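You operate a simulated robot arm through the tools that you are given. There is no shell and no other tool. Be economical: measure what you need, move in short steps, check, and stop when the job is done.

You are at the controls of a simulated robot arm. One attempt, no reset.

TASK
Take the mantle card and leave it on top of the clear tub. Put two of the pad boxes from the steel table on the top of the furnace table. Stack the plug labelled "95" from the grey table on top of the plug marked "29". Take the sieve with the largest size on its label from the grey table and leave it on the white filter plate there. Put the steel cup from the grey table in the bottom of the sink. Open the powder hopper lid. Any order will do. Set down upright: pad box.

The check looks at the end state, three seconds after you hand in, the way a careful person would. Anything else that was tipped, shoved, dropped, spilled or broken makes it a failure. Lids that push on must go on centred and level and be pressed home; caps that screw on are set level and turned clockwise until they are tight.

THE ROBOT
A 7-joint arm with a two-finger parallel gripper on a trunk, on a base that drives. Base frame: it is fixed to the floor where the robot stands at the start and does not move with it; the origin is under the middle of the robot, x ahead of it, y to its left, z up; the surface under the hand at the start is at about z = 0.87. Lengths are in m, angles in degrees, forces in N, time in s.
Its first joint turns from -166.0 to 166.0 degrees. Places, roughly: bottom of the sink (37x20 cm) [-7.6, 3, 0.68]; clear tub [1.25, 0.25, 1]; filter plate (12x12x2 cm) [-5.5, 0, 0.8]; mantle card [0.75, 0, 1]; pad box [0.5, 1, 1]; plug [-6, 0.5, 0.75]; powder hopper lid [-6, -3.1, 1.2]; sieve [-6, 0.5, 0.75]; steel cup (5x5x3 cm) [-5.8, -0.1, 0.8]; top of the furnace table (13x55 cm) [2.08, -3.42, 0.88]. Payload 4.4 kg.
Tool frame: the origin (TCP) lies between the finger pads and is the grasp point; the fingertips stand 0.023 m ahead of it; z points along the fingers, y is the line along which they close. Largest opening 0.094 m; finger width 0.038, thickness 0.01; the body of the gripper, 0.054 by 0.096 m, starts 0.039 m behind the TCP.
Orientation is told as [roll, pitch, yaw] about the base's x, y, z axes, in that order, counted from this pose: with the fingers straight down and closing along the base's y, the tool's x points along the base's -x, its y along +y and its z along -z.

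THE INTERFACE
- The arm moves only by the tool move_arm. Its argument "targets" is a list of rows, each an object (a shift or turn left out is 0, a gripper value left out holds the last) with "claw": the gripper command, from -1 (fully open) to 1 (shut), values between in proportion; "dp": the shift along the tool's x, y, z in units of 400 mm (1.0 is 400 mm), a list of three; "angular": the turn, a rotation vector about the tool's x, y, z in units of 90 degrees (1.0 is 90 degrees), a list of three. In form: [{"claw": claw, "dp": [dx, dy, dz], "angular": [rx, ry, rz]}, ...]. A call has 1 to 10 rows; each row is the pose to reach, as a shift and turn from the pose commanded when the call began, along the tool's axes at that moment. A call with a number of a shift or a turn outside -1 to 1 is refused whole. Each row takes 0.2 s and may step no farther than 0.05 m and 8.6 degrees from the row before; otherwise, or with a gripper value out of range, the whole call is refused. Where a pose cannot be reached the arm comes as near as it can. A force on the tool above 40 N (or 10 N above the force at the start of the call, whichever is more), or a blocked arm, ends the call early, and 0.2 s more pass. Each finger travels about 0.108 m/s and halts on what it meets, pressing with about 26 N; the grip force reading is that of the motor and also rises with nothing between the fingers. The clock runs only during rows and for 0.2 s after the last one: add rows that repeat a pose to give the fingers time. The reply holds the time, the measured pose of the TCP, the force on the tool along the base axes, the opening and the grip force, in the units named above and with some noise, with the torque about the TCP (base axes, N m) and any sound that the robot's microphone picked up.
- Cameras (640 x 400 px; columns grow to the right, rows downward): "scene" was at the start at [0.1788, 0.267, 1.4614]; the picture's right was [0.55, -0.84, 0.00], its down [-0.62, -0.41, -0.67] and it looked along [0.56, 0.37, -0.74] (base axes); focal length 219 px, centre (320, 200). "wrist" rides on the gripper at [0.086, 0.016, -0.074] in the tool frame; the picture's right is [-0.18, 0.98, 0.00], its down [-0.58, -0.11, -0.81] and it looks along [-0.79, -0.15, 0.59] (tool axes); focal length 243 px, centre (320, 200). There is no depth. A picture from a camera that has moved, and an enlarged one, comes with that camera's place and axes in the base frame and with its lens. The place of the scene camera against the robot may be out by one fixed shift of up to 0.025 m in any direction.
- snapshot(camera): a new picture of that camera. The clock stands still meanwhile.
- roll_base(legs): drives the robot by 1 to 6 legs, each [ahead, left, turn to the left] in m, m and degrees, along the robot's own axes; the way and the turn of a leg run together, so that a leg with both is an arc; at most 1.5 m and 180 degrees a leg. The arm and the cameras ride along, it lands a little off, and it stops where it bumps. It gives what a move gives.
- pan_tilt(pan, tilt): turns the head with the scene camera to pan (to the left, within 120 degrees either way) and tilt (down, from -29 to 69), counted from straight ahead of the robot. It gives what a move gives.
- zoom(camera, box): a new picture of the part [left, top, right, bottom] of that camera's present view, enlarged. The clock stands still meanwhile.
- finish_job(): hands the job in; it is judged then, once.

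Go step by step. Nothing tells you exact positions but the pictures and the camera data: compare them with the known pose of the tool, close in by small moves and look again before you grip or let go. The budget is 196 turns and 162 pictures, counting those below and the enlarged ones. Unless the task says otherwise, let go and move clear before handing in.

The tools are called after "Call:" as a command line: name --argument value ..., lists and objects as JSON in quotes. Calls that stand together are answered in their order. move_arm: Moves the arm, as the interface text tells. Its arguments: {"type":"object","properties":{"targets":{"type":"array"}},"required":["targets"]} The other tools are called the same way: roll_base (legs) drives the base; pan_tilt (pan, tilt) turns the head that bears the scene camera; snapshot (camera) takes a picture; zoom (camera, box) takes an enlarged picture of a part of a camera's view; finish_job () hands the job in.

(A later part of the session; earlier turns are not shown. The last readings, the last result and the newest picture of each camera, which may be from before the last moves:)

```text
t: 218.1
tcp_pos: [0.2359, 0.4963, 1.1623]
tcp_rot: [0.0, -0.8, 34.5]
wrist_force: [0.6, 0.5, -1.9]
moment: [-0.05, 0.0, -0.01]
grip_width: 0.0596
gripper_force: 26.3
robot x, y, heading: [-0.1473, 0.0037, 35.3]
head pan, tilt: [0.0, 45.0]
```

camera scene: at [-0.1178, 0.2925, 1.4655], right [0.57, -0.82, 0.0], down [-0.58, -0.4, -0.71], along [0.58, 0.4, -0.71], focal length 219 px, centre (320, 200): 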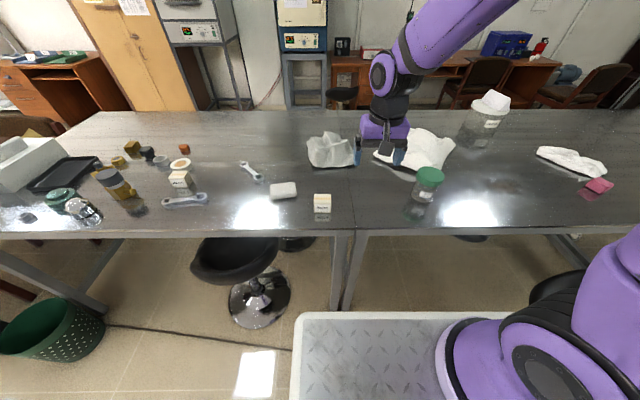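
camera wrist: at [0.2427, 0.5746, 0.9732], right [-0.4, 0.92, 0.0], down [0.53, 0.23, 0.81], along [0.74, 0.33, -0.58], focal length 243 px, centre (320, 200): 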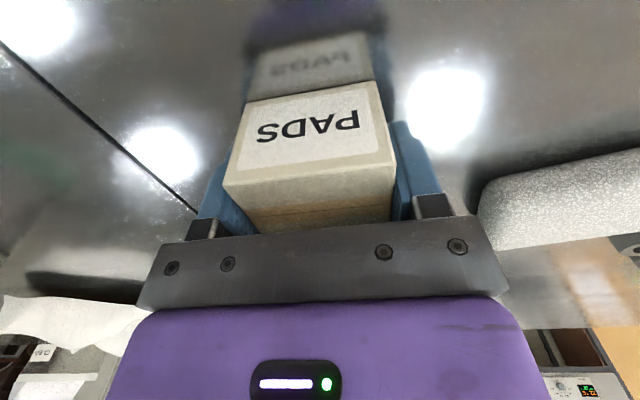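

Call:
roll_base --legs '[[-0.42, 0, 0], [0, 0, -88], [1.2, 0, 0], [1.2, 0, 0], [0.8, 0, 0]]'

Call:
snapshot --camera "scene"

```text
t: 239.4
tcp_pos: [1.8917, -3.1279, 1.1641]
tcp_rot: [0.0, -0.9, -54.3]
wrist_force: [-0.3, 0.0, -0.4]
moment: [0.02, -0.01, -0.02]
grip_width: 0.06
gripper_force: 25.7
robot x, y, heading: [1.3957, -2.7615, -53.9]
head pan, tilt: [0.0, 45.0]
```

```text
91 pictures are left
camera scene: at [1.703, -2.7787, 1.4655], right [-0.81, -0.59, 0.0], down [-0.42, 0.57, -0.71], along [0.42, -0.57, -0.71], focal length 219 px, centre (320, 200)
```

scene: 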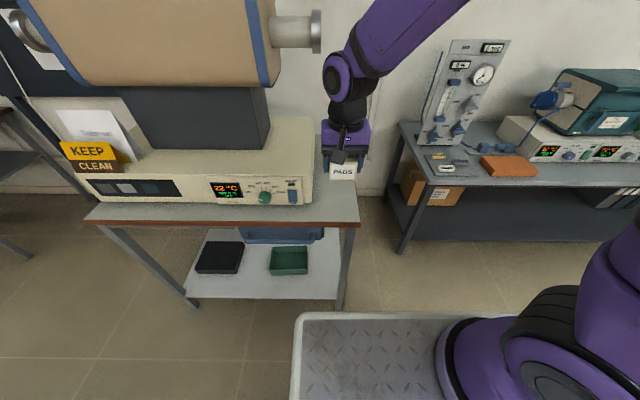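

Call:
move_arm --targets '[{"dp": [-0.1, -0.005, 0]}, {"dp": [-0.2, -0.01, 0]}, {"dp": [-0.3, -0.014, 0]}, {"dp": [-0.4, -0.018, 0]}, {"dp": [-0.5, -0.022, 0.02]}, {"dp": [-0.538, -0.023, 0.12]}, {"dp": [-0.538, -0.023, 0.24]}, {"dp": [-0.538, -0.023, 0.36]}, {"dp": [-0.538, -0.023, 0.46]}]'

Call:
snapshot --camera "wrist"

Call:
zoom --camera "scene" --box '[260, 60, 420, 240]'

```text
t: 241.4
tcp_pos: [2.0116, -3.3096, 0.9803]
tcp_rot: [0.1, -0.9, -54.3]
wrist_force: [-0.3, -0.7, -1.2]
moment: [-0.03, -0.02, -0.02]
grip_width: 0.0595
gripper_force: 26.1
robot x, y, heading: [1.3928, -2.7602, -53.7]
head pan, tilt: [0.0, 45.0]
```

```text
90 pictures are left
camera wrist: at [1.9738, -3.2285, 1.0537], right [0.91, 0.42, 0.0], down [0.24, -0.53, 0.82], along [0.35, -0.74, -0.58], focal length 243 px, centre (320, 200)
```

wrist: 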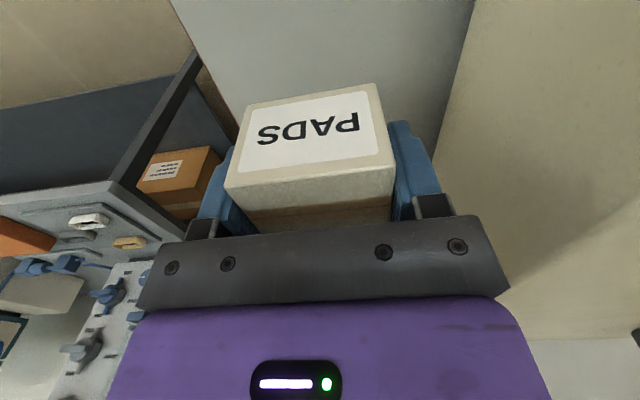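

```text
2.22 times, centred on (340, 150) of scene
camera zoom: at [1.7025, -2.7784, 1.4655], right [-0.81, -0.59, 0.0], down [-0.42, 0.57, -0.71], along [0.42, -0.57, -0.71], focal length 487 px, centre (276, 311)
```

zoom: 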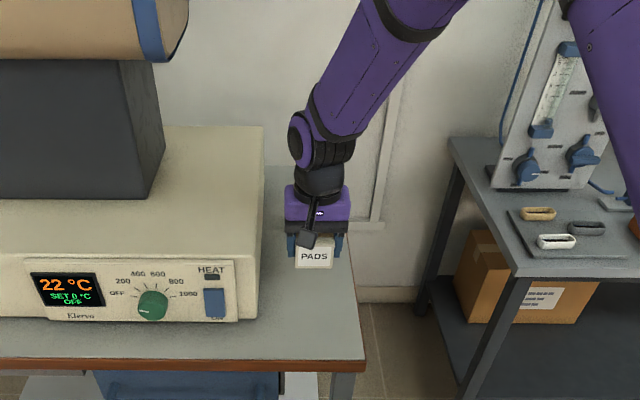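

Call:
move_arm --targets '[{"dp": [0, 0, 0.08]}, {"dp": [0, 0, 0.14]}, {"dp": [0, 0, 0.16]}, {"dp": [0, 0, 0.168]}, {"dp": [0, 0, 0.176]}, {"dp": [0, 0, 0.182]}, {"dp": [0, 0, 0.188]}, {"dp": [0, 0, 0.194]}, {"dp": [0, 0, 0.2]}]'

```text
t: 243.4
tcp_pos: [2.013, -3.3109, 0.9054]
tcp_rot: [0.2, -1.1, -54.3]
wrist_force: [0.0, -1.4, 30.6]
moment: [-0.1, 0.13, 0.01]
grip_width: 0.0595
gripper_force: 26.0
robot x, y, heading: [1.3967, -2.759, -54.1]
head pan, tilt: [0.0, 45.0]
```

Call:
move_arm --targets '[{"claw": -0.5, "dp": [0, 0, -0.002]}, {"claw": -0.8, "dp": [0, 0, -0.002]}, {"dp": [0, 0, -0.002]}, {"dp": [0, 0, -0.1]}, {"dp": [0, 0, -0.2]}, {"dp": [0, 0, -0.3]}, {"dp": [0, 0, -0.42]}, {"dp": [0, 0, -0.54]}, {"dp": [0, 0, -0.64]}]'

Call:
zoom --camera "scene" --box '[260, 60, 420, 240]'

```text
t: 245.4
tcp_pos: [2.0079, -3.3061, 1.1604]
tcp_rot: [0.0, -0.7, -54.3]
wrist_force: [0.0, 0.5, -0.3]
moment: [0.04, 0.05, -0.01]
grip_width: 0.0847
gripper_force: 0.0
robot x, y, heading: [1.3935, -2.7589, -53.9]
head pan, tilt: [0.0, 45.0]
```

```text
2.22 times, centred on (340, 150) of scene
camera zoom: at [1.7033, -2.7789, 1.4654], right [-0.81, -0.59, 0.0], down [-0.42, 0.57, -0.71], along [0.42, -0.57, -0.71], focal length 487 px, centre (276, 311)
```

zoom: 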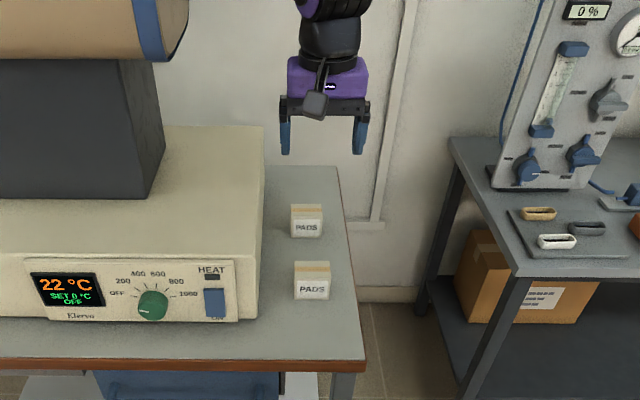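

Both pad boxes stand on the furnace table. I'll tuck the arm and head for the far side of the room, where the grey table, hopper and sink are.

Call:
move_arm --targets '[{"dp": [0.1, -0.02, 0]}, {"dp": [0.2, -0.045, 0]}, {"dp": [0.3, -0.07, 0]}, {"dp": [0.42, -0.095, 0]}, {"dp": [0.536, -0.12, 0]}]'

Call:
pan_tilt --pan 0 --tilt 20

```text
t: 246.6
tcp_pos: [1.8452, -3.1594, 1.1561]
tcp_rot: [0.1, -0.8, -54.3]
wrist_force: [0.0, -0.5, -0.2]
moment: [0.04, 0.03, -0.04]
grip_width: 0.0847
gripper_force: 0.2
robot x, y, heading: [1.3932, -2.761, -53.8]
head pan, tilt: [0.0, 45.0]
```

```text
t: 247.5
tcp_pos: [1.8453, -3.1598, 1.156]
tcp_rot: [0.1, -0.9, -54.3]
wrist_force: [0.4, 0.0, -0.2]
moment: [-0.01, 0.0, 0.01]
grip_width: 0.0846
gripper_force: 0.0
robot x, y, heading: [1.3934, -2.7629, -53.8]
head pan, tilt: [0.0, 20.0]
```

Call:
roll_base --legs '[[-0.5, 0, 0], [0, 0, -179], [0, 0.5, 0], [1.4, 0, 0], [1.4, 0, 0]]'

Call:
snapshot --camera "scene"

Call:
pan_tilt --pan 70 --tilt 20

Call:
snapshot --camera "scene"

```text
t: 273.3
tcp_pos: [-1.5099, -0.1367, 1.1564]
tcp_rot: [0.1, -0.9, 129.1]
wrist_force: [-0.3, 1.1, -0.3]
moment: [-0.01, 0.0, 0.0]
grip_width: 0.0842
gripper_force: 0.1
robot x, y, heading: [-1.0369, -0.5096, 129.7]
head pan, tilt: [0.0, 20.0]
```

```text
87 pictures are left
camera scene: at [-1.3278, -0.5214, 1.5041], right [0.77, 0.64, 0.0], down [0.22, -0.26, -0.94], along [-0.6, 0.72, -0.34], focal length 219 px, centre (320, 200)
```

scene: 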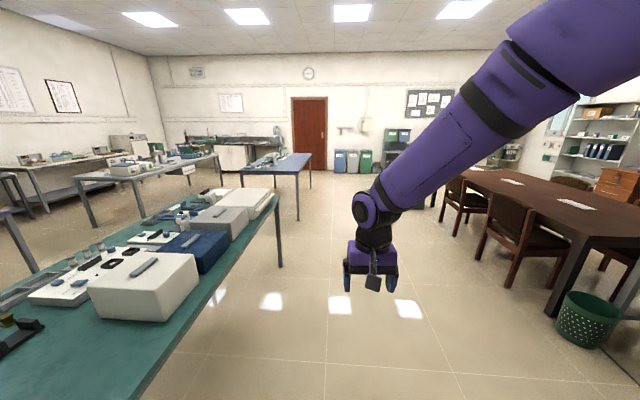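

```text
t: 274.8
tcp_pos: [-1.5104, -0.1366, 1.1579]
tcp_rot: [0.0, -0.8, 129.2]
wrist_force: [0.4, 0.2, 0.6]
moment: [-0.01, -0.03, 0.02]
grip_width: 0.0845
gripper_force: 0.1
robot x, y, heading: [-1.0354, -0.5109, 129.6]
head pan, tilt: [70.0, 20.0]
```

```text
86 pictures are left
camera scene: at [-1.3561, -0.6244, 1.5041], right [-0.34, 0.94, 0.0], down [0.32, 0.11, -0.94], along [-0.89, -0.32, -0.34], focal length 219 px, centre (320, 200)
```

scene: 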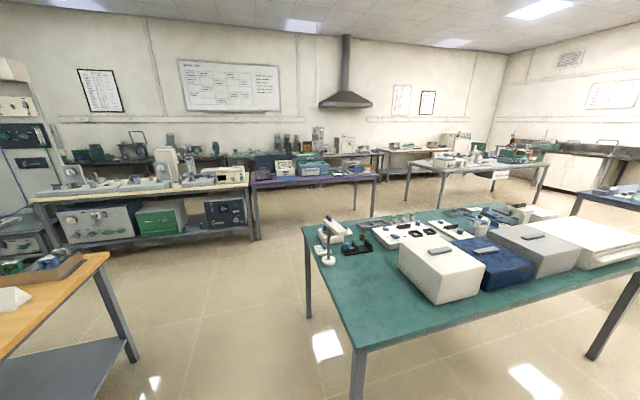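

Call:
zoom --camera "scene" --box '[200, 100, 400, 225]'

Call:
zoom --camera "scene" --box '[380, 110, 580, 235]'

```text
3.20 times, centred on (300, 162) of scene
camera zoom: at [-1.3561, -0.6244, 1.5041], right [-0.34, 0.94, 0.0], down [0.32, 0.11, -0.94], along [-0.89, -0.32, -0.34], focal length 702 px, centre (384, 320)
```

zoom: 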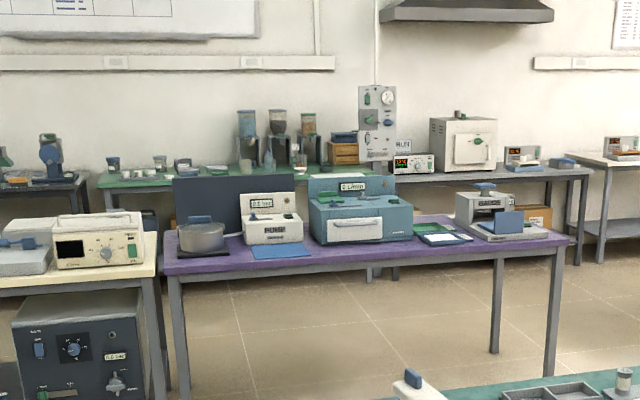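

```text
3.20 times, centred on (480, 172) of scene
camera zoom: at [-1.3561, -0.6244, 1.5041], right [-0.34, 0.94, 0.0], down [0.32, 0.11, -0.94], along [-0.89, -0.32, -0.34], focal length 702 px, centre (-192, 288)
```

zoom: 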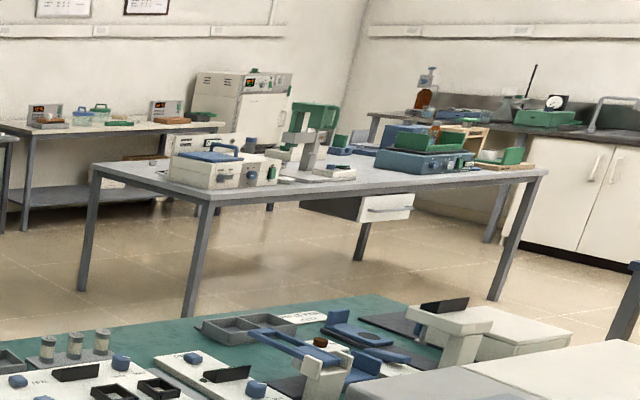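

I can see the grey table, and three hoppers on the green bench at the back wall. The way there is the gap between the green and blue tables.

Call:
roll_base --legs '[[0, 0, -2.6], [1.4, 0, 0], [1.32, 0, 0], [0, 0, 90]]'

Call:
pan_tilt --pan 0 --tilt 25

Call:
snapshot --camera "scene"

```text
t: 292.3
tcp_pos: [-3.0905, 1.2209, 1.1568]
tcp_rot: [0.0, -0.9, -142.6]
wrist_force: [-0.2, -0.5, 0.6]
moment: [-0.01, -0.03, 0.02]
grip_width: 0.0845
gripper_force: 0.1
robot x, y, heading: [-2.7043, 1.68, -141.8]
head pan, tilt: [70.0, 20.0]
```

```text
t: 293.8
tcp_pos: [-3.091, 1.2194, 1.1566]
tcp_rot: [0.1, -0.9, -142.8]
wrist_force: [-0.1, 0.4, 1.0]
moment: [-0.01, 0.01, 0.02]
grip_width: 0.0846
gripper_force: 0.0
robot x, y, heading: [-2.7014, 1.6822, -142.4]
head pan, tilt: [0.0, 25.0]
```

```text
83 pictures are left
camera scene: at [-2.6992, 1.3669, 1.496], right [-0.61, 0.79, 0.0], down [0.33, 0.26, -0.91], along [-0.72, -0.56, -0.42], focal length 219 px, centre (320, 200)
```

scene: 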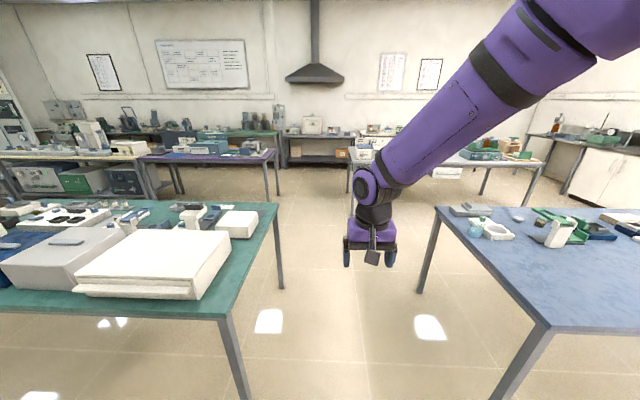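

Call:
roll_base --legs '[[1.3, 0, 0], [1.05, 0, 0], [0, 0.3, 0]]'

Call:
snapshot --camera "scene"

```text
t: 306.9
tcp_pos: [-4.7702, -0.4504, 1.1563]
tcp_rot: [0.1, -0.9, -143.4]
wrist_force: [0.2, -0.6, 0.8]
moment: [0.0, 0.0, 0.01]
grip_width: 0.0846
gripper_force: 0.1
robot x, y, heading: [-4.3811, 0.0061, -142.7]
head pan, tilt: [0.0, 25.0]
```

```text
82 pictures are left
camera scene: at [-4.3758, -0.3081, 1.496], right [-0.6, 0.8, 0.0], down [0.34, 0.25, -0.91], along [-0.72, -0.55, -0.42], focal length 219 px, centre (320, 200)
```

scene: 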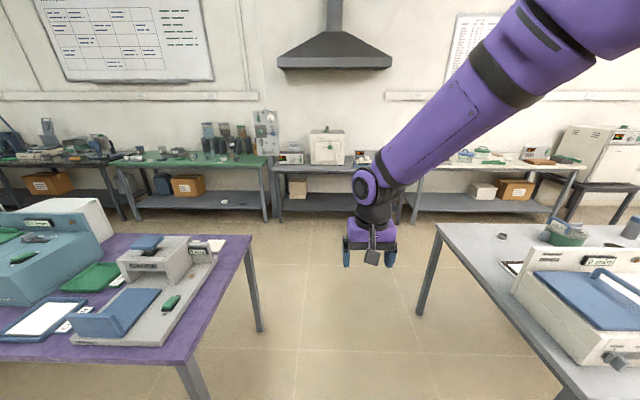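

Call:
roll_base --legs '[[1.0, 0, 0], [0.95, 0, 0], [0, 1.4, 0]]'

Call:
pan_tilt --pan 0 --tilt 30

Call:
snapshot --camera "scene"

```text
t: 323.2
tcp_pos: [-5.4359, -2.7415, 1.1567]
tcp_rot: [0.1, -0.9, -141.6]
wrist_force: [0.8, -0.4, 0.6]
moment: [-0.05, 0.02, 0.0]
grip_width: 0.0843
gripper_force: 0.0
robot x, y, heading: [-5.0579, -2.2696, -141.2]
head pan, tilt: [0.0, 25.0]
```

```text
t: 323.9
tcp_pos: [-5.435, -2.7413, 1.1567]
tcp_rot: [0.0, -0.8, -141.6]
wrist_force: [-0.1, 0.1, 0.4]
moment: [0.02, 0.02, 0.03]
grip_width: 0.0846
gripper_force: 0.0
robot x, y, heading: [-5.0548, -2.271, -141.2]
head pan, tilt: [0.0, 30.0]
```

```text
81 pictures are left
camera scene: at [-5.0462, -2.5863, 1.4881], right [-0.63, 0.78, 0.0], down [0.39, 0.31, -0.87], along [-0.67, -0.54, -0.5], focal length 219 px, centre (320, 200)
```

scene: 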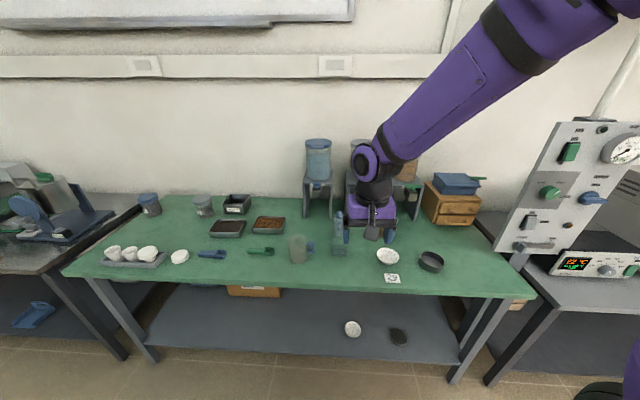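

The arm hides the hoppers, so I'll move it left and zoom.

Call:
move_arm --targets '[{"dp": [0, 0.12, -0.02]}, {"dp": [0, 0.24, -0.04]}, {"dp": [0, 0.36, -0.06]}, {"dp": [0, 0.48, -0.08]}, {"dp": [0, 0.6, -0.1]}, {"dp": [0, 0.72, -0.1]}, {"dp": [0, 0.84, -0.1]}]'

Call:
zoom --camera "scene" --box '[270, 110, 470, 270]'

Call:
snapshot --camera "wrist"

```text
t: 325.5
tcp_pos: [-5.2292, -3.0045, 1.1988]
tcp_rot: [0.1, -1.0, -141.7]
wrist_force: [-0.9, 0.2, 1.1]
moment: [-0.03, -0.05, 0.01]
grip_width: 0.0846
gripper_force: 0.0
robot x, y, heading: [-5.0586, -2.271, -140.9]
head pan, tilt: [0.0, 30.0]
```

```text
2.50 times, centred on (370, 190) of scene
camera zoom: at [-5.0468, -2.5857, 1.4882], right [-0.63, 0.78, 0.0], down [0.39, 0.31, -0.87], along [-0.67, -0.54, -0.5], focal length 548 px, centre (195, 225)
```

zoom: 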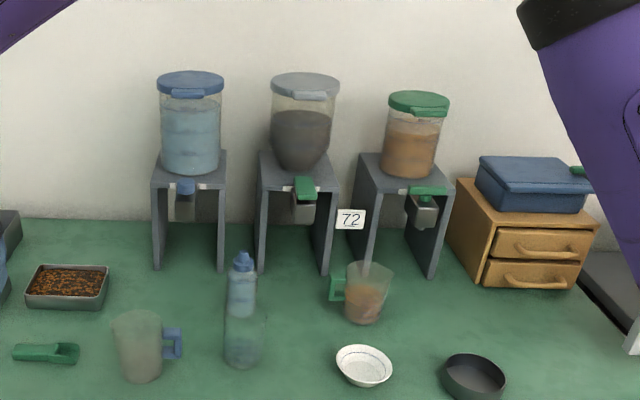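

```text
79 pictures are left
camera wrist: at [-5.1502, -2.9623, 1.2712], right [0.46, -0.89, 0.01], down [-0.51, -0.27, 0.82], along [-0.72, -0.38, -0.58], focal length 243 px, centre (320, 200)
```

wrist: 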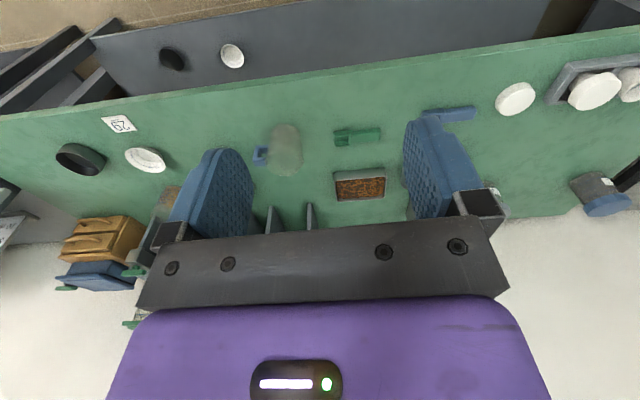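

Call:
zoom --camera "scene" --box '[310, 125, 430, 215]'

```text
4.44 times, centred on (370, 170) of scene
camera zoom: at [-5.0468, -2.5857, 1.4882], right [-0.63, 0.78, 0.0], down [0.39, 0.31, -0.87], along [-0.67, -0.54, -0.5], focal length 975 px, centre (98, 333)
```

zoom: 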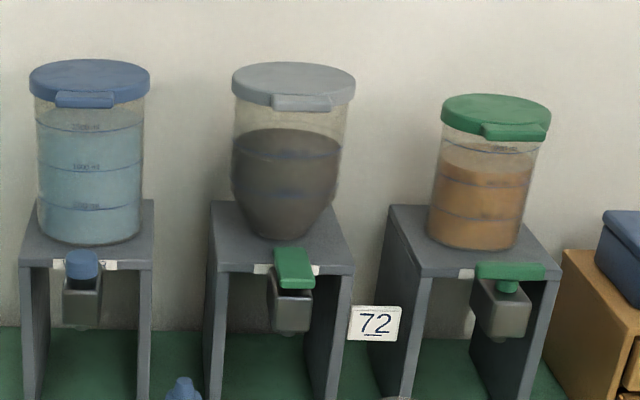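

The middle hopper, with a conical bottom and dark powder, is the powder hopper. Its grey lid has a front tab. I'll move a little closer, then bring the hand up horizontally in front of the tab.

Call:
roll_base --legs '[[0.15, 0, 0]]'

Call:
move_arm --targets '[{"claw": 1, "dp": [-0.047, -0.095, 0], "angular": [0, -0.09, 0]}, {"dp": [-0.095, -0.19, 0], "angular": [0, -0.18, 0]}, {"dp": [-0.143, -0.285, 0], "angular": [0, -0.27, 0]}, {"dp": [-0.19, -0.38, 0.0], "angular": [0, -0.36, 0]}, {"dp": [-0.238, -0.475, 0.0], "angular": [0, -0.45, 0]}, {"dp": [-0.286, -0.57, 0.0], "angular": [0, -0.54, 0]}, {"dp": [-0.334, -0.665, 0.0], "angular": [0, -0.63, 0]}, {"dp": [-0.38, -0.76, 0.0], "angular": [0, -0.72, 0]}, {"dp": [-0.43, -0.855, 0.0], "angular": [0, -0.81, 0]}, {"dp": [-0.477, -0.95, 0.0], "angular": [0, -0.9, 0]}]'

Call:
snapshot --camera "wrist"

Call:
snapshot --camera "scene"

```text
t: 326.8
tcp_pos: [-5.3471, -3.1002, 1.1975]
tcp_rot: [0.1, -0.9, -141.7]
wrist_force: [0.9, 0.2, -0.7]
moment: [-0.02, -0.02, -0.02]
grip_width: 0.0846
gripper_force: 0.1
robot x, y, heading: [-5.1777, -2.369, -141.2]
head pan, tilt: [0.0, 30.0]
```

```text
t: 329.0
tcp_pos: [-5.7344, -2.9215, 1.2004]
tcp_rot: [1.2, -82.0, -142.8]
wrist_force: [0.6, -0.1, 0.1]
moment: [0.0, -0.03, -0.05]
grip_width: 0.0
gripper_force: 26.5
robot x, y, heading: [-5.1749, -2.3657, -141.0]
head pan, tilt: [0.0, 30.0]
```

```text
77 pictures are left
camera wrist: at [-5.6554, -2.8795, 1.1246], right [0.59, -0.79, 0.19], down [0.49, 0.53, 0.69], along [-0.64, -0.32, 0.7], focal length 243 px, centre (320, 200)
```

wrist: 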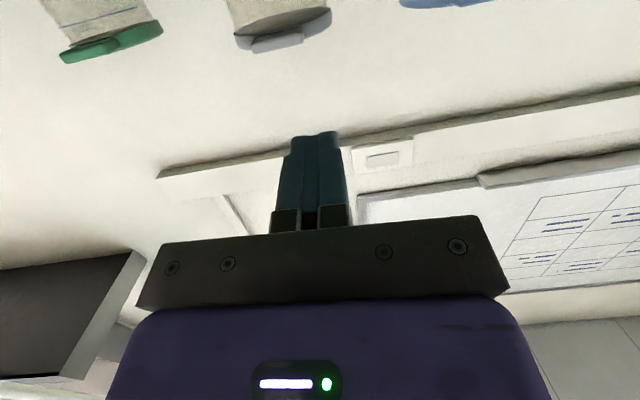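

```text
76 pictures are left
camera scene: at [-5.1638, -2.6819, 1.4881], right [-0.63, 0.78, 0.0], down [0.39, 0.31, -0.87], along [-0.67, -0.54, -0.5], focal length 219 px, centre (320, 200)
```

scene: 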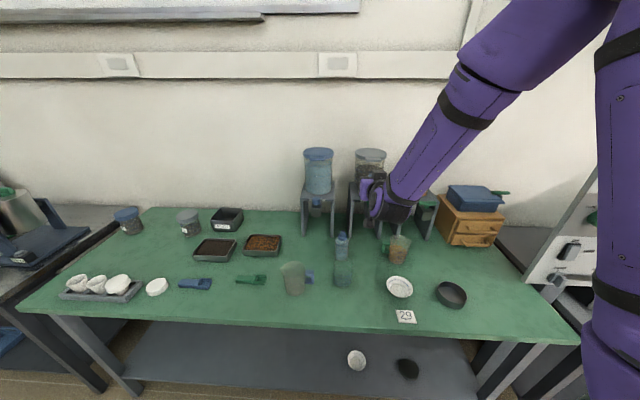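

Call:
zoom --camera "wrist" --box '[210, 0, 370, 80]'

Call:
zoom --camera "scene" --box '[320, 135, 420, 215]'

```text
4.00 times, centred on (290, 40) of wrist
camera zoom: at [-5.6554, -2.8795, 1.1246], right [0.59, -0.79, 0.19], down [0.49, 0.53, 0.69], along [-0.64, -0.32, 0.7], focal length 970 px, centre (440, 840)
```

zoom: 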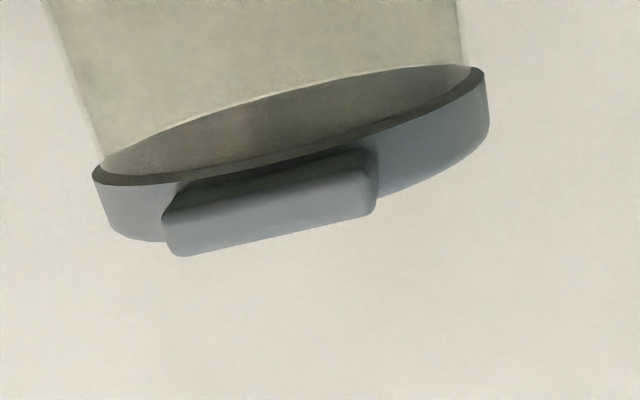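

```text
5.00 times, centred on (370, 175) of scene
camera zoom: at [-5.1638, -2.6819, 1.4881], right [-0.63, 0.78, 0.0], down [0.39, 0.31, -0.87], along [-0.67, -0.54, -0.5], focal length 1097 px, centre (70, 325)
```

zoom: 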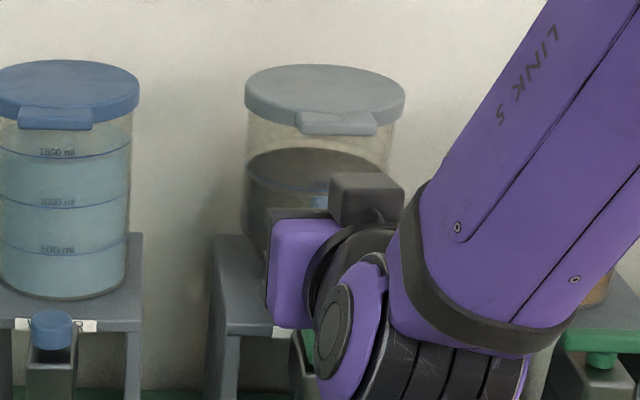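

The tab is at about (-5.96, -3.035, 1.187). I'll edge forward 0.1 m and then line the closed fingertips up below and in front of it.

Call:
roll_base --legs '[[0.1, 0, 0]]'

Call:
move_arm --targets '[{"dp": [0, -0.05, 0], "angular": [0, -0.05, 0]}, {"dp": [0.05, -0.1, 0], "angular": [0, -0.1, 0]}, {"dp": [0.1, -0.12, 0], "angular": [0, -0.15, 0]}, {"dp": [0.13, -0.12, 0], "angular": [0, -0.2, 0]}]'

Call:
snapshot --camera "wrist"

```text
t: 330.2
tcp_pos: [-5.8124, -2.9838, 1.1987]
tcp_rot: [0.6, -81.9, -142.2]
wrist_force: [-0.1, -0.4, 0.3]
moment: [-0.02, 0.0, -0.02]
grip_width: 0.0
gripper_force: 25.7
robot x, y, heading: [-5.2544, -2.4339, -141.2]
head pan, tilt: [0.0, 30.0]
```

```text
t: 331.2
tcp_pos: [-5.831, -2.947, 1.15]
tcp_rot: [179.5, -80.0, 38.6]
wrist_force: [-0.9, 0.0, 0.6]
moment: [0.04, -0.02, 0.01]
grip_width: 0.0001
gripper_force: 26.0
out of reach, approached as far as the arm can: row 4
robot x, y, heading: [-5.2558, -2.4292, -141.2]
head pan, tilt: [0.0, 30.0]
```

```text
73 pictures are left
camera wrist: at [-5.7747, -2.9228, 1.052], right [0.63, -0.75, 0.18], down [0.64, 0.64, 0.43], along [-0.44, -0.16, 0.88], focal length 243 px, centre (320, 200)
```

wrist: 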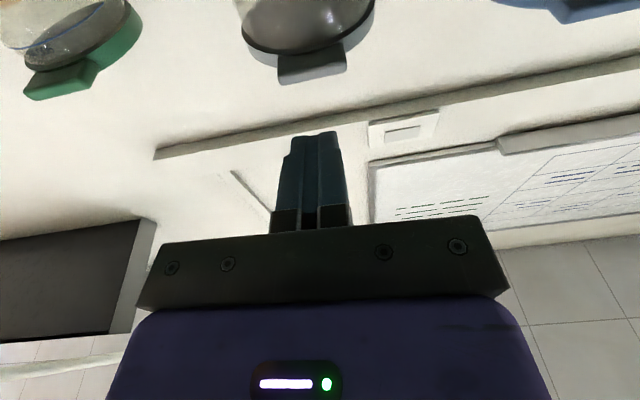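

Call:
move_arm --targets '[{"dp": [0.017, -0.01, 0.08]}, {"dp": [0.033, -0.02, 0.16]}, {"dp": [0.044, -0.02, 0.245]}]'

Call:
snapshot --camera "wrist"

Call:
zoom --camera "scene" --box '[320, 120, 420, 200]'

```text
t: 332.0
tcp_pos: [-5.8992, -3.017, 1.1517]
tcp_rot: [179.8, -80.3, 37.6]
wrist_force: [1.2, 0.0, 0.4]
moment: [-0.01, -0.06, -0.02]
grip_width: 0.0001
gripper_force: 25.9
out of reach, approached as far as the arm can: row 1, 2, 3
robot x, y, heading: [-5.258, -2.4309, -141.0]
head pan, tilt: [0.0, 30.0]
```

```text
72 pictures are left
camera wrist: at [-5.841, -2.9935, 1.0543], right [0.62, -0.76, 0.18], down [0.64, 0.63, 0.44], along [-0.45, -0.15, 0.88], focal length 243 px, centre (320, 200)
```

wrist: 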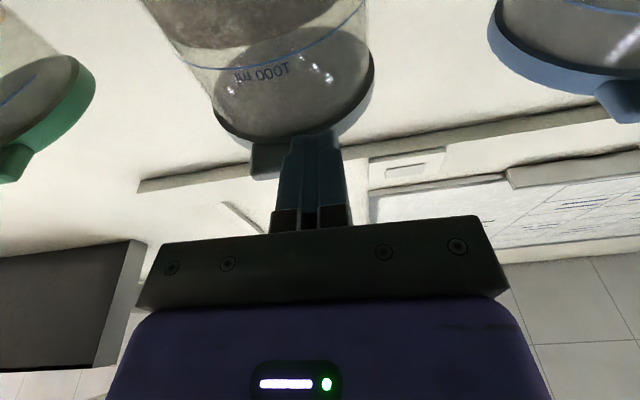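

```text
5.00 times, centred on (370, 160) of scene
camera zoom: at [-5.2431, -2.7453, 1.4881], right [-0.63, 0.78, 0.0], down [0.39, 0.31, -0.87], along [-0.67, -0.54, -0.5], focal length 1097 px, centre (70, 400)
```

zoom: 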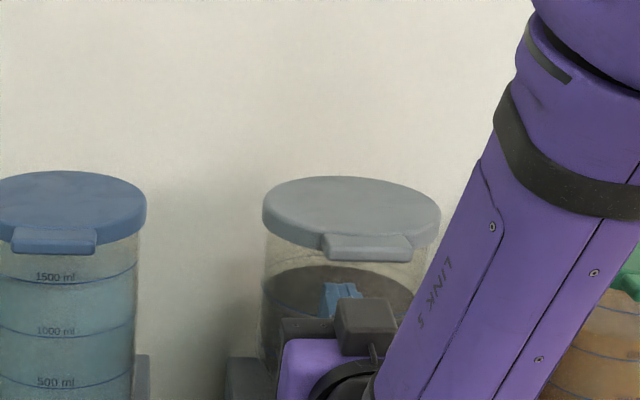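

Call:
move_arm --targets '[{"dp": [0, -0.04, 0]}, {"dp": [0, -0.075, 0]}, {"dp": [0, -0.075, 0]}]'

Call:
zoom --camera "wrist" --box '[220, 80, 400, 240]'

Call:
zoom --camera "scene" --box '[340, 120, 440, 200]'

```text
t: 332.8
tcp_pos: [-5.8979, -3.0099, 1.1556]
tcp_rot: [179.7, -80.3, 37.4]
wrist_force: [-0.6, 0.5, -0.2]
moment: [0.0, 0.02, 0.01]
grip_width: 0.0
gripper_force: 26.1
out of reach, approached as far as the arm can: row 1, 2, 3
robot x, y, heading: [-5.2565, -2.4294, -141.0]
head pan, tilt: [0.0, 30.0]
```

```text
2.50 times, centred on (310, 160) of wrist
camera zoom: at [-5.8406, -2.9883, 1.058], right [0.62, -0.77, 0.18], down [0.65, 0.63, 0.44], along [-0.45, -0.15, 0.88], focal length 606 px, centre (345, 300)
```

zoom: 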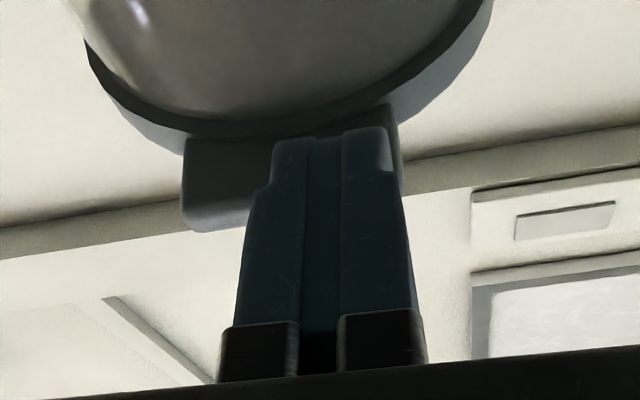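

```text
5.00 times, centred on (390, 160) of scene
camera zoom: at [-5.2434, -2.7456, 1.4881], right [-0.63, 0.78, 0.0], down [0.39, 0.31, -0.87], along [-0.67, -0.54, -0.5], focal length 1097 px, centre (-30, 400)
```

zoom: 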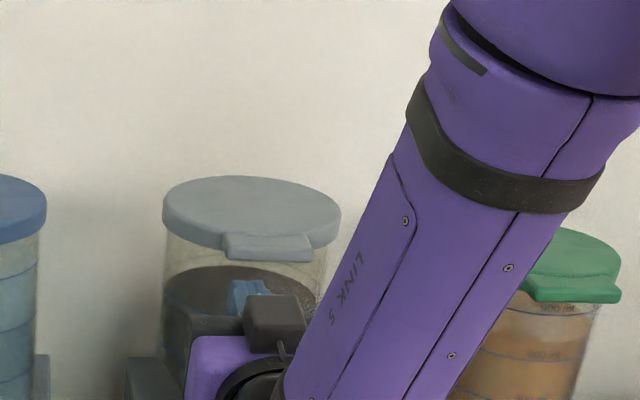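

Laterally the fingers sit under the tab. I'll ease the pitch a little, drop a few mm and slide in under it.

Call:
move_arm --targets '[{"dp": [0.02, -0.02, 0.01], "angular": [0, 0.04, 0]}, {"dp": [0.026, -0.02, 0.04], "angular": [0, 0.07, 0]}, {"dp": [0.03, -0.02, 0.076], "angular": [0, 0.07, 0]}, {"dp": [0.03, -0.02, 0.076], "angular": [0, 0.07, 0]}]'

Call:
zoom --camera "wrist" --box '[220, 80, 400, 240]'

```text
t: 333.8
tcp_pos: [-5.9202, -3.0324, 1.1512]
tcp_rot: [179.1, -86.6, 38.5]
wrist_force: [-0.8, 0.2, -0.4]
moment: [-0.01, 0.01, 0.01]
grip_width: 0.0003
gripper_force: 25.6
out of reach, approached as far as the arm can: row 1, 2, 3, 4
robot x, y, heading: [-5.2557, -2.4357, -141.2]
head pan, tilt: [0.0, 30.0]
```

```text
2.50 times, centred on (310, 160) of wrist
camera zoom: at [-5.8545, -3.003, 1.0601], right [0.61, -0.77, 0.18], down [0.6, 0.6, 0.53], along [-0.52, -0.21, 0.83], focal length 606 px, centre (345, 300)
```

zoom: 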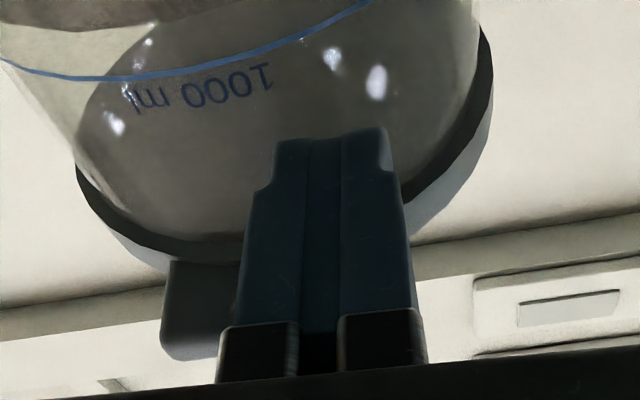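

The fingertips are under the tab. I'll lift along the lid's arc about its rear hinge.

Call:
move_arm --targets '[{"dp": [-0.04, 0, 0.005]}, {"dp": [-0.075, 0, 0.01]}, {"dp": [-0.115, 0, 0.02]}, {"dp": [-0.156, 0, 0.032]}, {"dp": [-0.21, 0, 0.06]}, {"dp": [-0.26, 0, 0.092]}, {"dp": [-0.3, 0, 0.135]}, {"dp": [-0.334, 0, 0.18]}, {"dp": [-0.355, 0, 0.23]}, {"dp": [-0.371, 0, 0.285]}]'

Call:
snapshot --camera "scene"

Call:
snapshot --camera "wrist"

```text
t: 336.0
tcp_pos: [-6.0025, -3.0999, 1.3068]
tcp_rot: [179.0, -86.3, 39.4]
wrist_force: [0.4, -0.1, 0.6]
moment: [0.01, -0.03, 0.0]
grip_width: 0.0
gripper_force: 25.5
robot x, y, heading: [-5.2584, -2.4324, -141.0]
head pan, tilt: [0.0, 30.0]
```

```text
67 pictures are left
camera scene: at [-5.2432, -2.7454, 1.4881], right [-0.63, 0.78, 0.0], down [0.39, 0.31, -0.87], along [-0.67, -0.54, -0.5], focal length 219 px, centre (320, 200)
```

scene: 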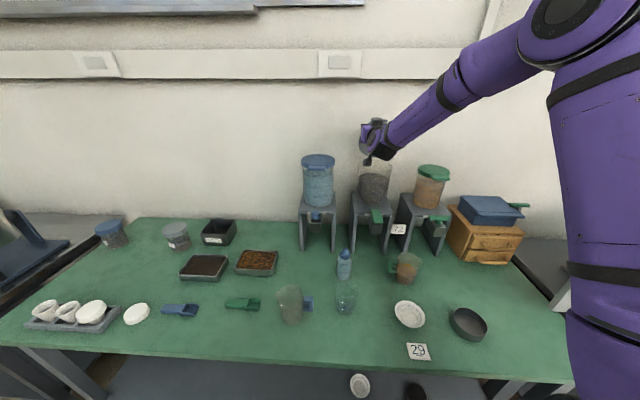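

```text
66 pictures are left
camera wrist: at [-5.9373, -3.0679, 1.216], right [0.62, -0.76, 0.18], down [0.59, 0.61, 0.53], along [-0.52, -0.22, 0.83], focal length 243 px, centre (320, 200)
```

wrist: 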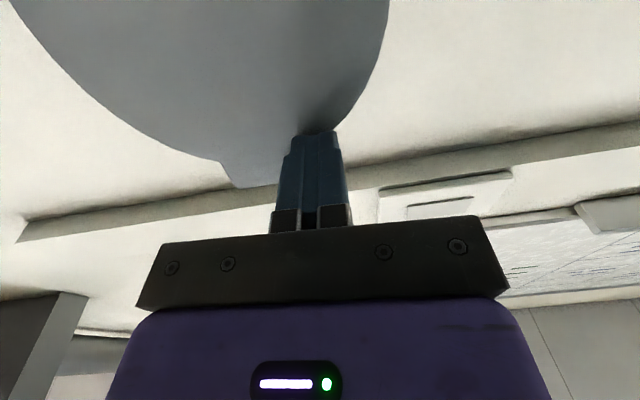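

The lid is up and nearly vertical. I'll keep pushing it back past upright.

Call:
move_arm --targets '[{"dp": [0, 0, 0.04]}, {"dp": [0, 0, 0.08]}, {"dp": [0, 0, 0.12]}, {"dp": [0.01, 0, 0.16]}, {"dp": [0.02, 0, 0.2]}, {"dp": [0.03, 0, 0.23]}]'

Call:
zoom --camera "scene" --box '[300, 90, 460, 210]'

Call:
snapshot --camera "wrist"

```text
t: 336.9
tcp_pos: [-6.037, -3.1271, 1.3086]
tcp_rot: [178.4, -86.6, 40.2]
wrist_force: [25.4, 26.3, 5.4]
moment: [0.38, -0.34, -0.26]
grip_width: 0.0
gripper_force: 25.7
robot x, y, heading: [-5.2547, -2.4305, -140.9]
head pan, tilt: [0.0, 30.0]
stopped in row 4: the force on the tool passed its limit at 60 N (the readings are from after the stop); the commanded pose is now the measured one
```

```text
3.33 times, centred on (380, 150) of scene
camera zoom: at [-5.2415, -2.7433, 1.4884], right [-0.63, 0.78, 0.0], down [0.39, 0.31, -0.87], along [-0.67, -0.54, -0.5], focal length 731 px, centre (120, 367)
```

zoom: 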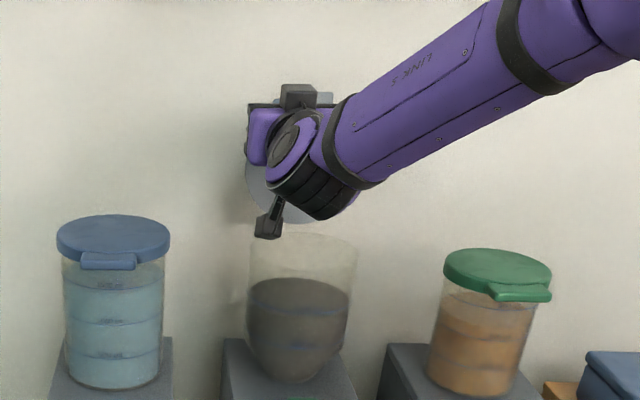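

```text
64 pictures are left
camera wrist: at [-5.9719, -3.0965, 1.2174], right [0.62, -0.76, 0.19], down [0.59, 0.61, 0.53], along [-0.52, -0.22, 0.83], focal length 243 px, centre (320, 200)
```

wrist: 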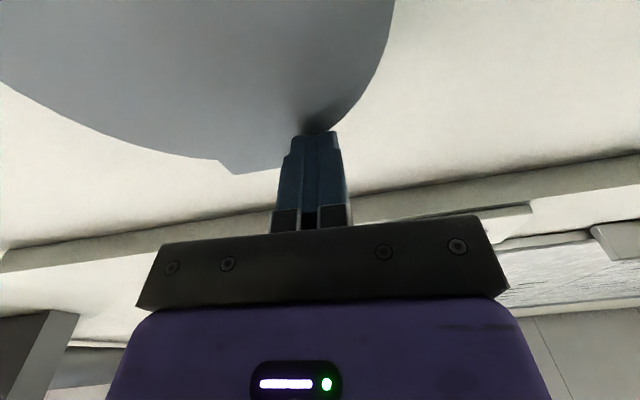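

The lid is at its stop. I'll back straight out and check that it stays open.

Call:
move_arm --targets '[{"dp": [0, 0, -0.05]}, {"dp": [0, 0, -0.12]}, {"dp": [0, 0, -0.22]}, {"dp": [-0.02, 0, -0.33]}, {"dp": [-0.05, 0, -0.44]}, {"dp": [-0.05, 0, -0.54]}]'

Call:
zoom --camera "scene" --box '[300, 90, 460, 210]'

```text
t: 338.3
tcp_pos: [-5.87, -2.9957, 1.3109]
tcp_rot: [178.4, -86.8, 40.0]
wrist_force: [-1.1, 0.2, -0.1]
moment: [-0.02, 0.0, -0.01]
grip_width: 0.0
gripper_force: 25.9
robot x, y, heading: [-5.2539, -2.4323, -141.0]
head pan, tilt: [0.0, 30.0]
```

```text
3.33 times, centred on (380, 150) of scene
camera zoom: at [-5.2439, -2.7456, 1.488], right [-0.63, 0.78, 0.0], down [0.39, 0.31, -0.87], along [-0.67, -0.54, -0.5], focal length 731 px, centre (120, 367)
```

zoom: 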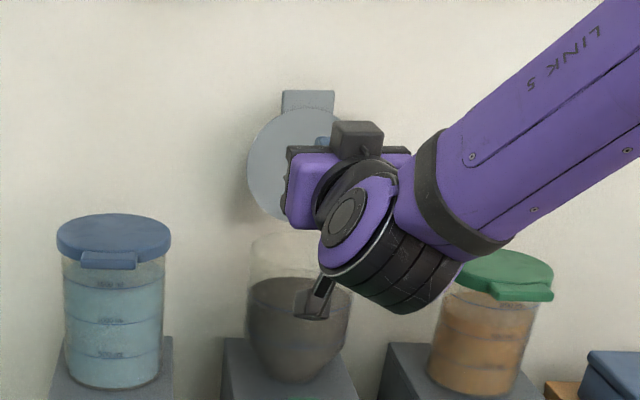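

The lid stays open. I'll back away, then bring the hand vertical again.

Call:
roll_base --legs '[[-0.3, 0, 0]]'

Call:
move_arm --targets '[{"dp": [0, 0, -0.03], "angular": [0, 0.093, 0]}, {"dp": [0.02, 0, -0.06], "angular": [0, 0.186, 0]}, {"dp": [0.05, 0, -0.1], "angular": [0, 0.279, 0]}, {"dp": [0.1, 0, -0.12], "angular": [0, 0.372, 0]}, {"dp": [0.15, 0, -0.15], "angular": [0, 0.465, 0]}, {"dp": [0.2, 0, -0.18], "angular": [0, 0.558, 0]}, {"dp": [0.25, 0, -0.2], "angular": [0, 0.651, 0]}, {"dp": [0.3, 0, -0.22], "angular": [0, 0.744, 0]}, {"dp": [0.33, 0, -0.24], "angular": [0, 0.837, 0]}, {"dp": [0.35, 0, -0.26], "angular": [0, 0.93, 0]}]'

```text
t: 340.3
tcp_pos: [-5.6325, -2.8117, 1.3135]
tcp_rot: [178.6, -86.7, 40.3]
wrist_force: [0.0, 0.2, -0.1]
moment: [0.02, -0.01, -0.02]
grip_width: 0.0
gripper_force: 25.8
robot x, y, heading: [-5.02, -2.2413, -140.8]
head pan, tilt: [0.0, 30.0]
```

```text
t: 342.5
tcp_pos: [-5.5577, -2.7515, 1.1665]
tcp_rot: [0.0, -9.5, -141.1]
wrist_force: [-0.1, -0.7, -0.3]
moment: [0.02, 0.0, 0.0]
grip_width: 0.0
gripper_force: 25.7
robot x, y, heading: [-5.0219, -2.2409, -140.5]
head pan, tilt: [0.0, 30.0]
```

Call:
roll_base --legs '[[0, 0, -2.5], [0, -1.42, 0], [-0.95, 0, 0], [-0.95, 0, 0], [0, -0.85, 0]]'

Call:
move_arm --targets '[{"claw": -1, "dp": [0.05, 0, 0], "angular": [0, 0.05, 0]}, {"dp": [0.1, 0, 0], "angular": [0, 0.1, 0]}]'

Call:
pan_tilt --pan 0 --tilt 45

Call:
snapshot --camera "scene"

```text
t: 363.2
tcp_pos: [-5.38, 0.2406, 1.1669]
tcp_rot: [0.1, -9.6, -145.6]
wrist_force: [0.3, -0.5, 0.9]
moment: [-0.02, 0.0, 0.02]
grip_width: 0.0
gripper_force: 26.1
robot x, y, heading: [-4.8052, 0.708, -145.0]
head pan, tilt: [0.0, 30.0]
```

```text
t: 363.8
tcp_pos: [-5.3464, 0.262, 1.1612]
tcp_rot: [0.1, -0.5, -145.5]
wrist_force: [-1.2, -0.4, 0.2]
moment: [0.01, 0.0, -0.01]
grip_width: 0.094
gripper_force: 0.0
robot x, y, heading: [-4.8032, 0.7087, -145.2]
head pan, tilt: [0.0, 30.0]
```

```text
t: 364.6
tcp_pos: [-5.3471, 0.2607, 1.161]
tcp_rot: [0.1, -0.6, -145.5]
wrist_force: [0.1, -0.7, 0.3]
moment: [0.0, 0.03, 0.01]
grip_width: 0.094
gripper_force: 0.0
robot x, y, heading: [-4.8058, 0.7078, -144.8]
head pan, tilt: [0.0, 45.0]
```

```text
62 pictures are left
camera scene: at [-4.8085, 0.3989, 1.4655], right [-0.57, 0.82, 0.0], down [0.58, 0.4, -0.71], along [-0.58, -0.41, -0.71], focal length 219 px, centre (320, 200)
```

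scene: 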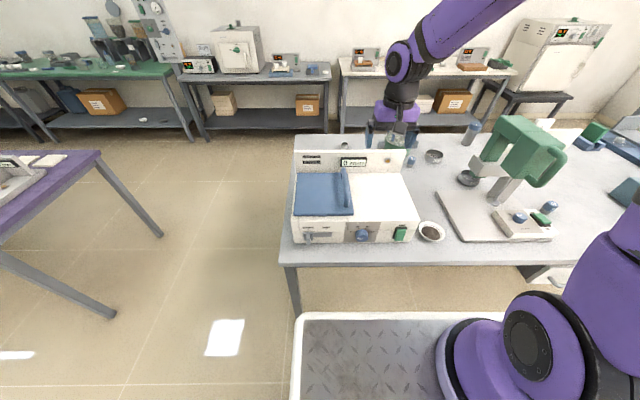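

Call:
zoom --camera "scene" --box '[270, 110, 450, 260]'

Call:
pan_tilt --pan -30 --tilt 40

Call:
snapshot --camera "scene"

```text
2.67 times, centred on (360, 185) of scene
camera zoom: at [-4.8085, 0.3989, 1.4655], right [-0.57, 0.82, 0.0], down [0.58, 0.4, -0.71], along [-0.58, -0.41, -0.71], focal length 585 px, centre (213, 240)
```

zoom: 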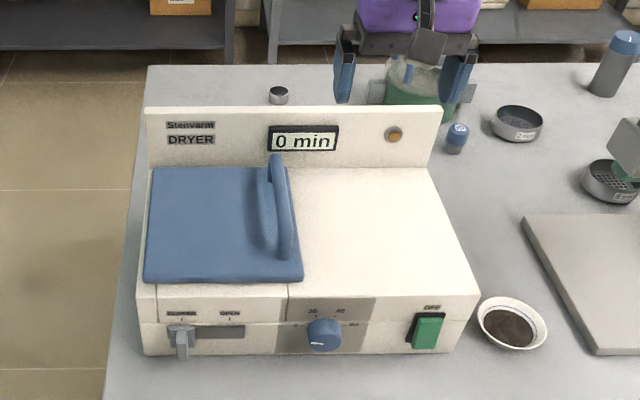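

```text
t: 365.6
tcp_pos: [-5.347, 0.2619, 1.1609]
tcp_rot: [0.0, -0.7, -145.5]
wrist_force: [-0.2, 0.2, 0.5]
moment: [-0.01, 0.01, -0.04]
grip_width: 0.0939
gripper_force: 0.0
robot x, y, heading: [-4.8029, 0.7056, -145.1]
head pan, tilt: [-30.0, 40.0]
```

```text
60 pictures are left
camera scene: at [-4.8265, 0.4381, 1.4727], right [-0.09, 1.0, 0.0], down [0.64, 0.06, -0.77], along [-0.76, -0.07, -0.64], focal length 219 px, centre (320, 200)
```

scene: 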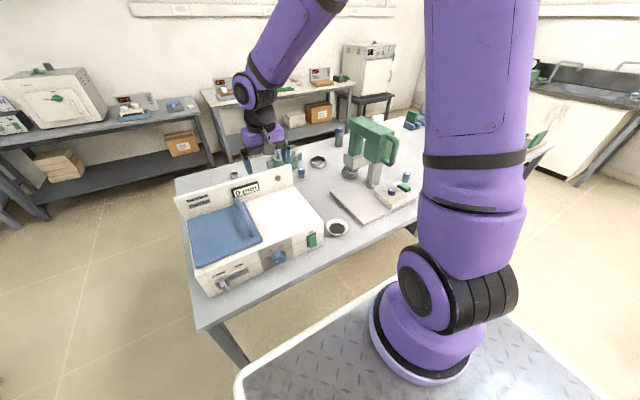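

Call:
snapshot --camera "wrist"

Call:
zoom --camera "scene" --box '[170, 110, 430, 300]'

```text
59 pictures are left
camera wrist: at [-5.2654, 0.2987, 1.2346], right [0.4, -0.91, 0.0], down [-0.53, -0.23, 0.81], along [-0.74, -0.33, -0.58], focal length 243 px, centre (320, 200)
```

wrist: 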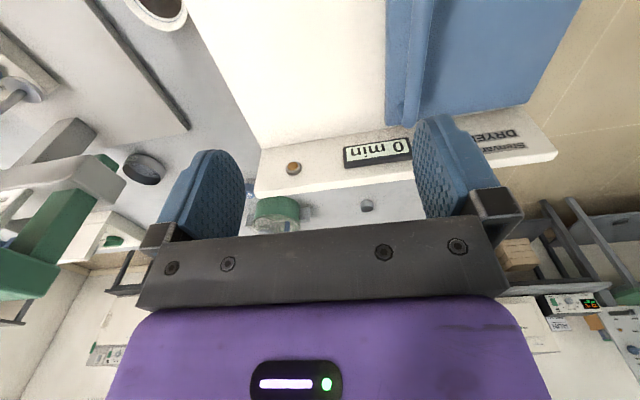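

```text
2.11 times, centred on (300, 205) of scene
camera zoom: at [-4.8265, 0.4381, 1.4727], right [-0.09, 1.0, 0.0], down [0.64, 0.06, -0.77], along [-0.76, -0.07, -0.64], focal length 462 px, centre (362, 190)
```

zoom: 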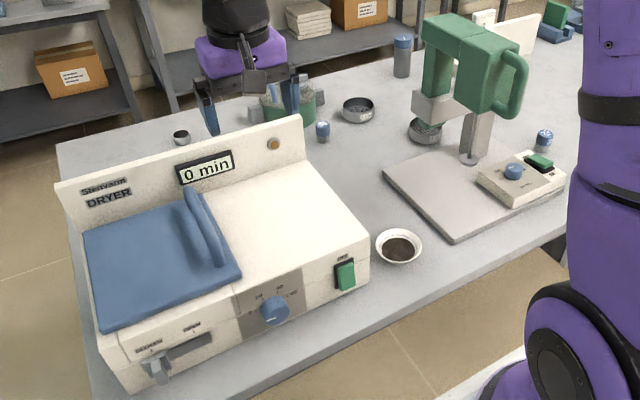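

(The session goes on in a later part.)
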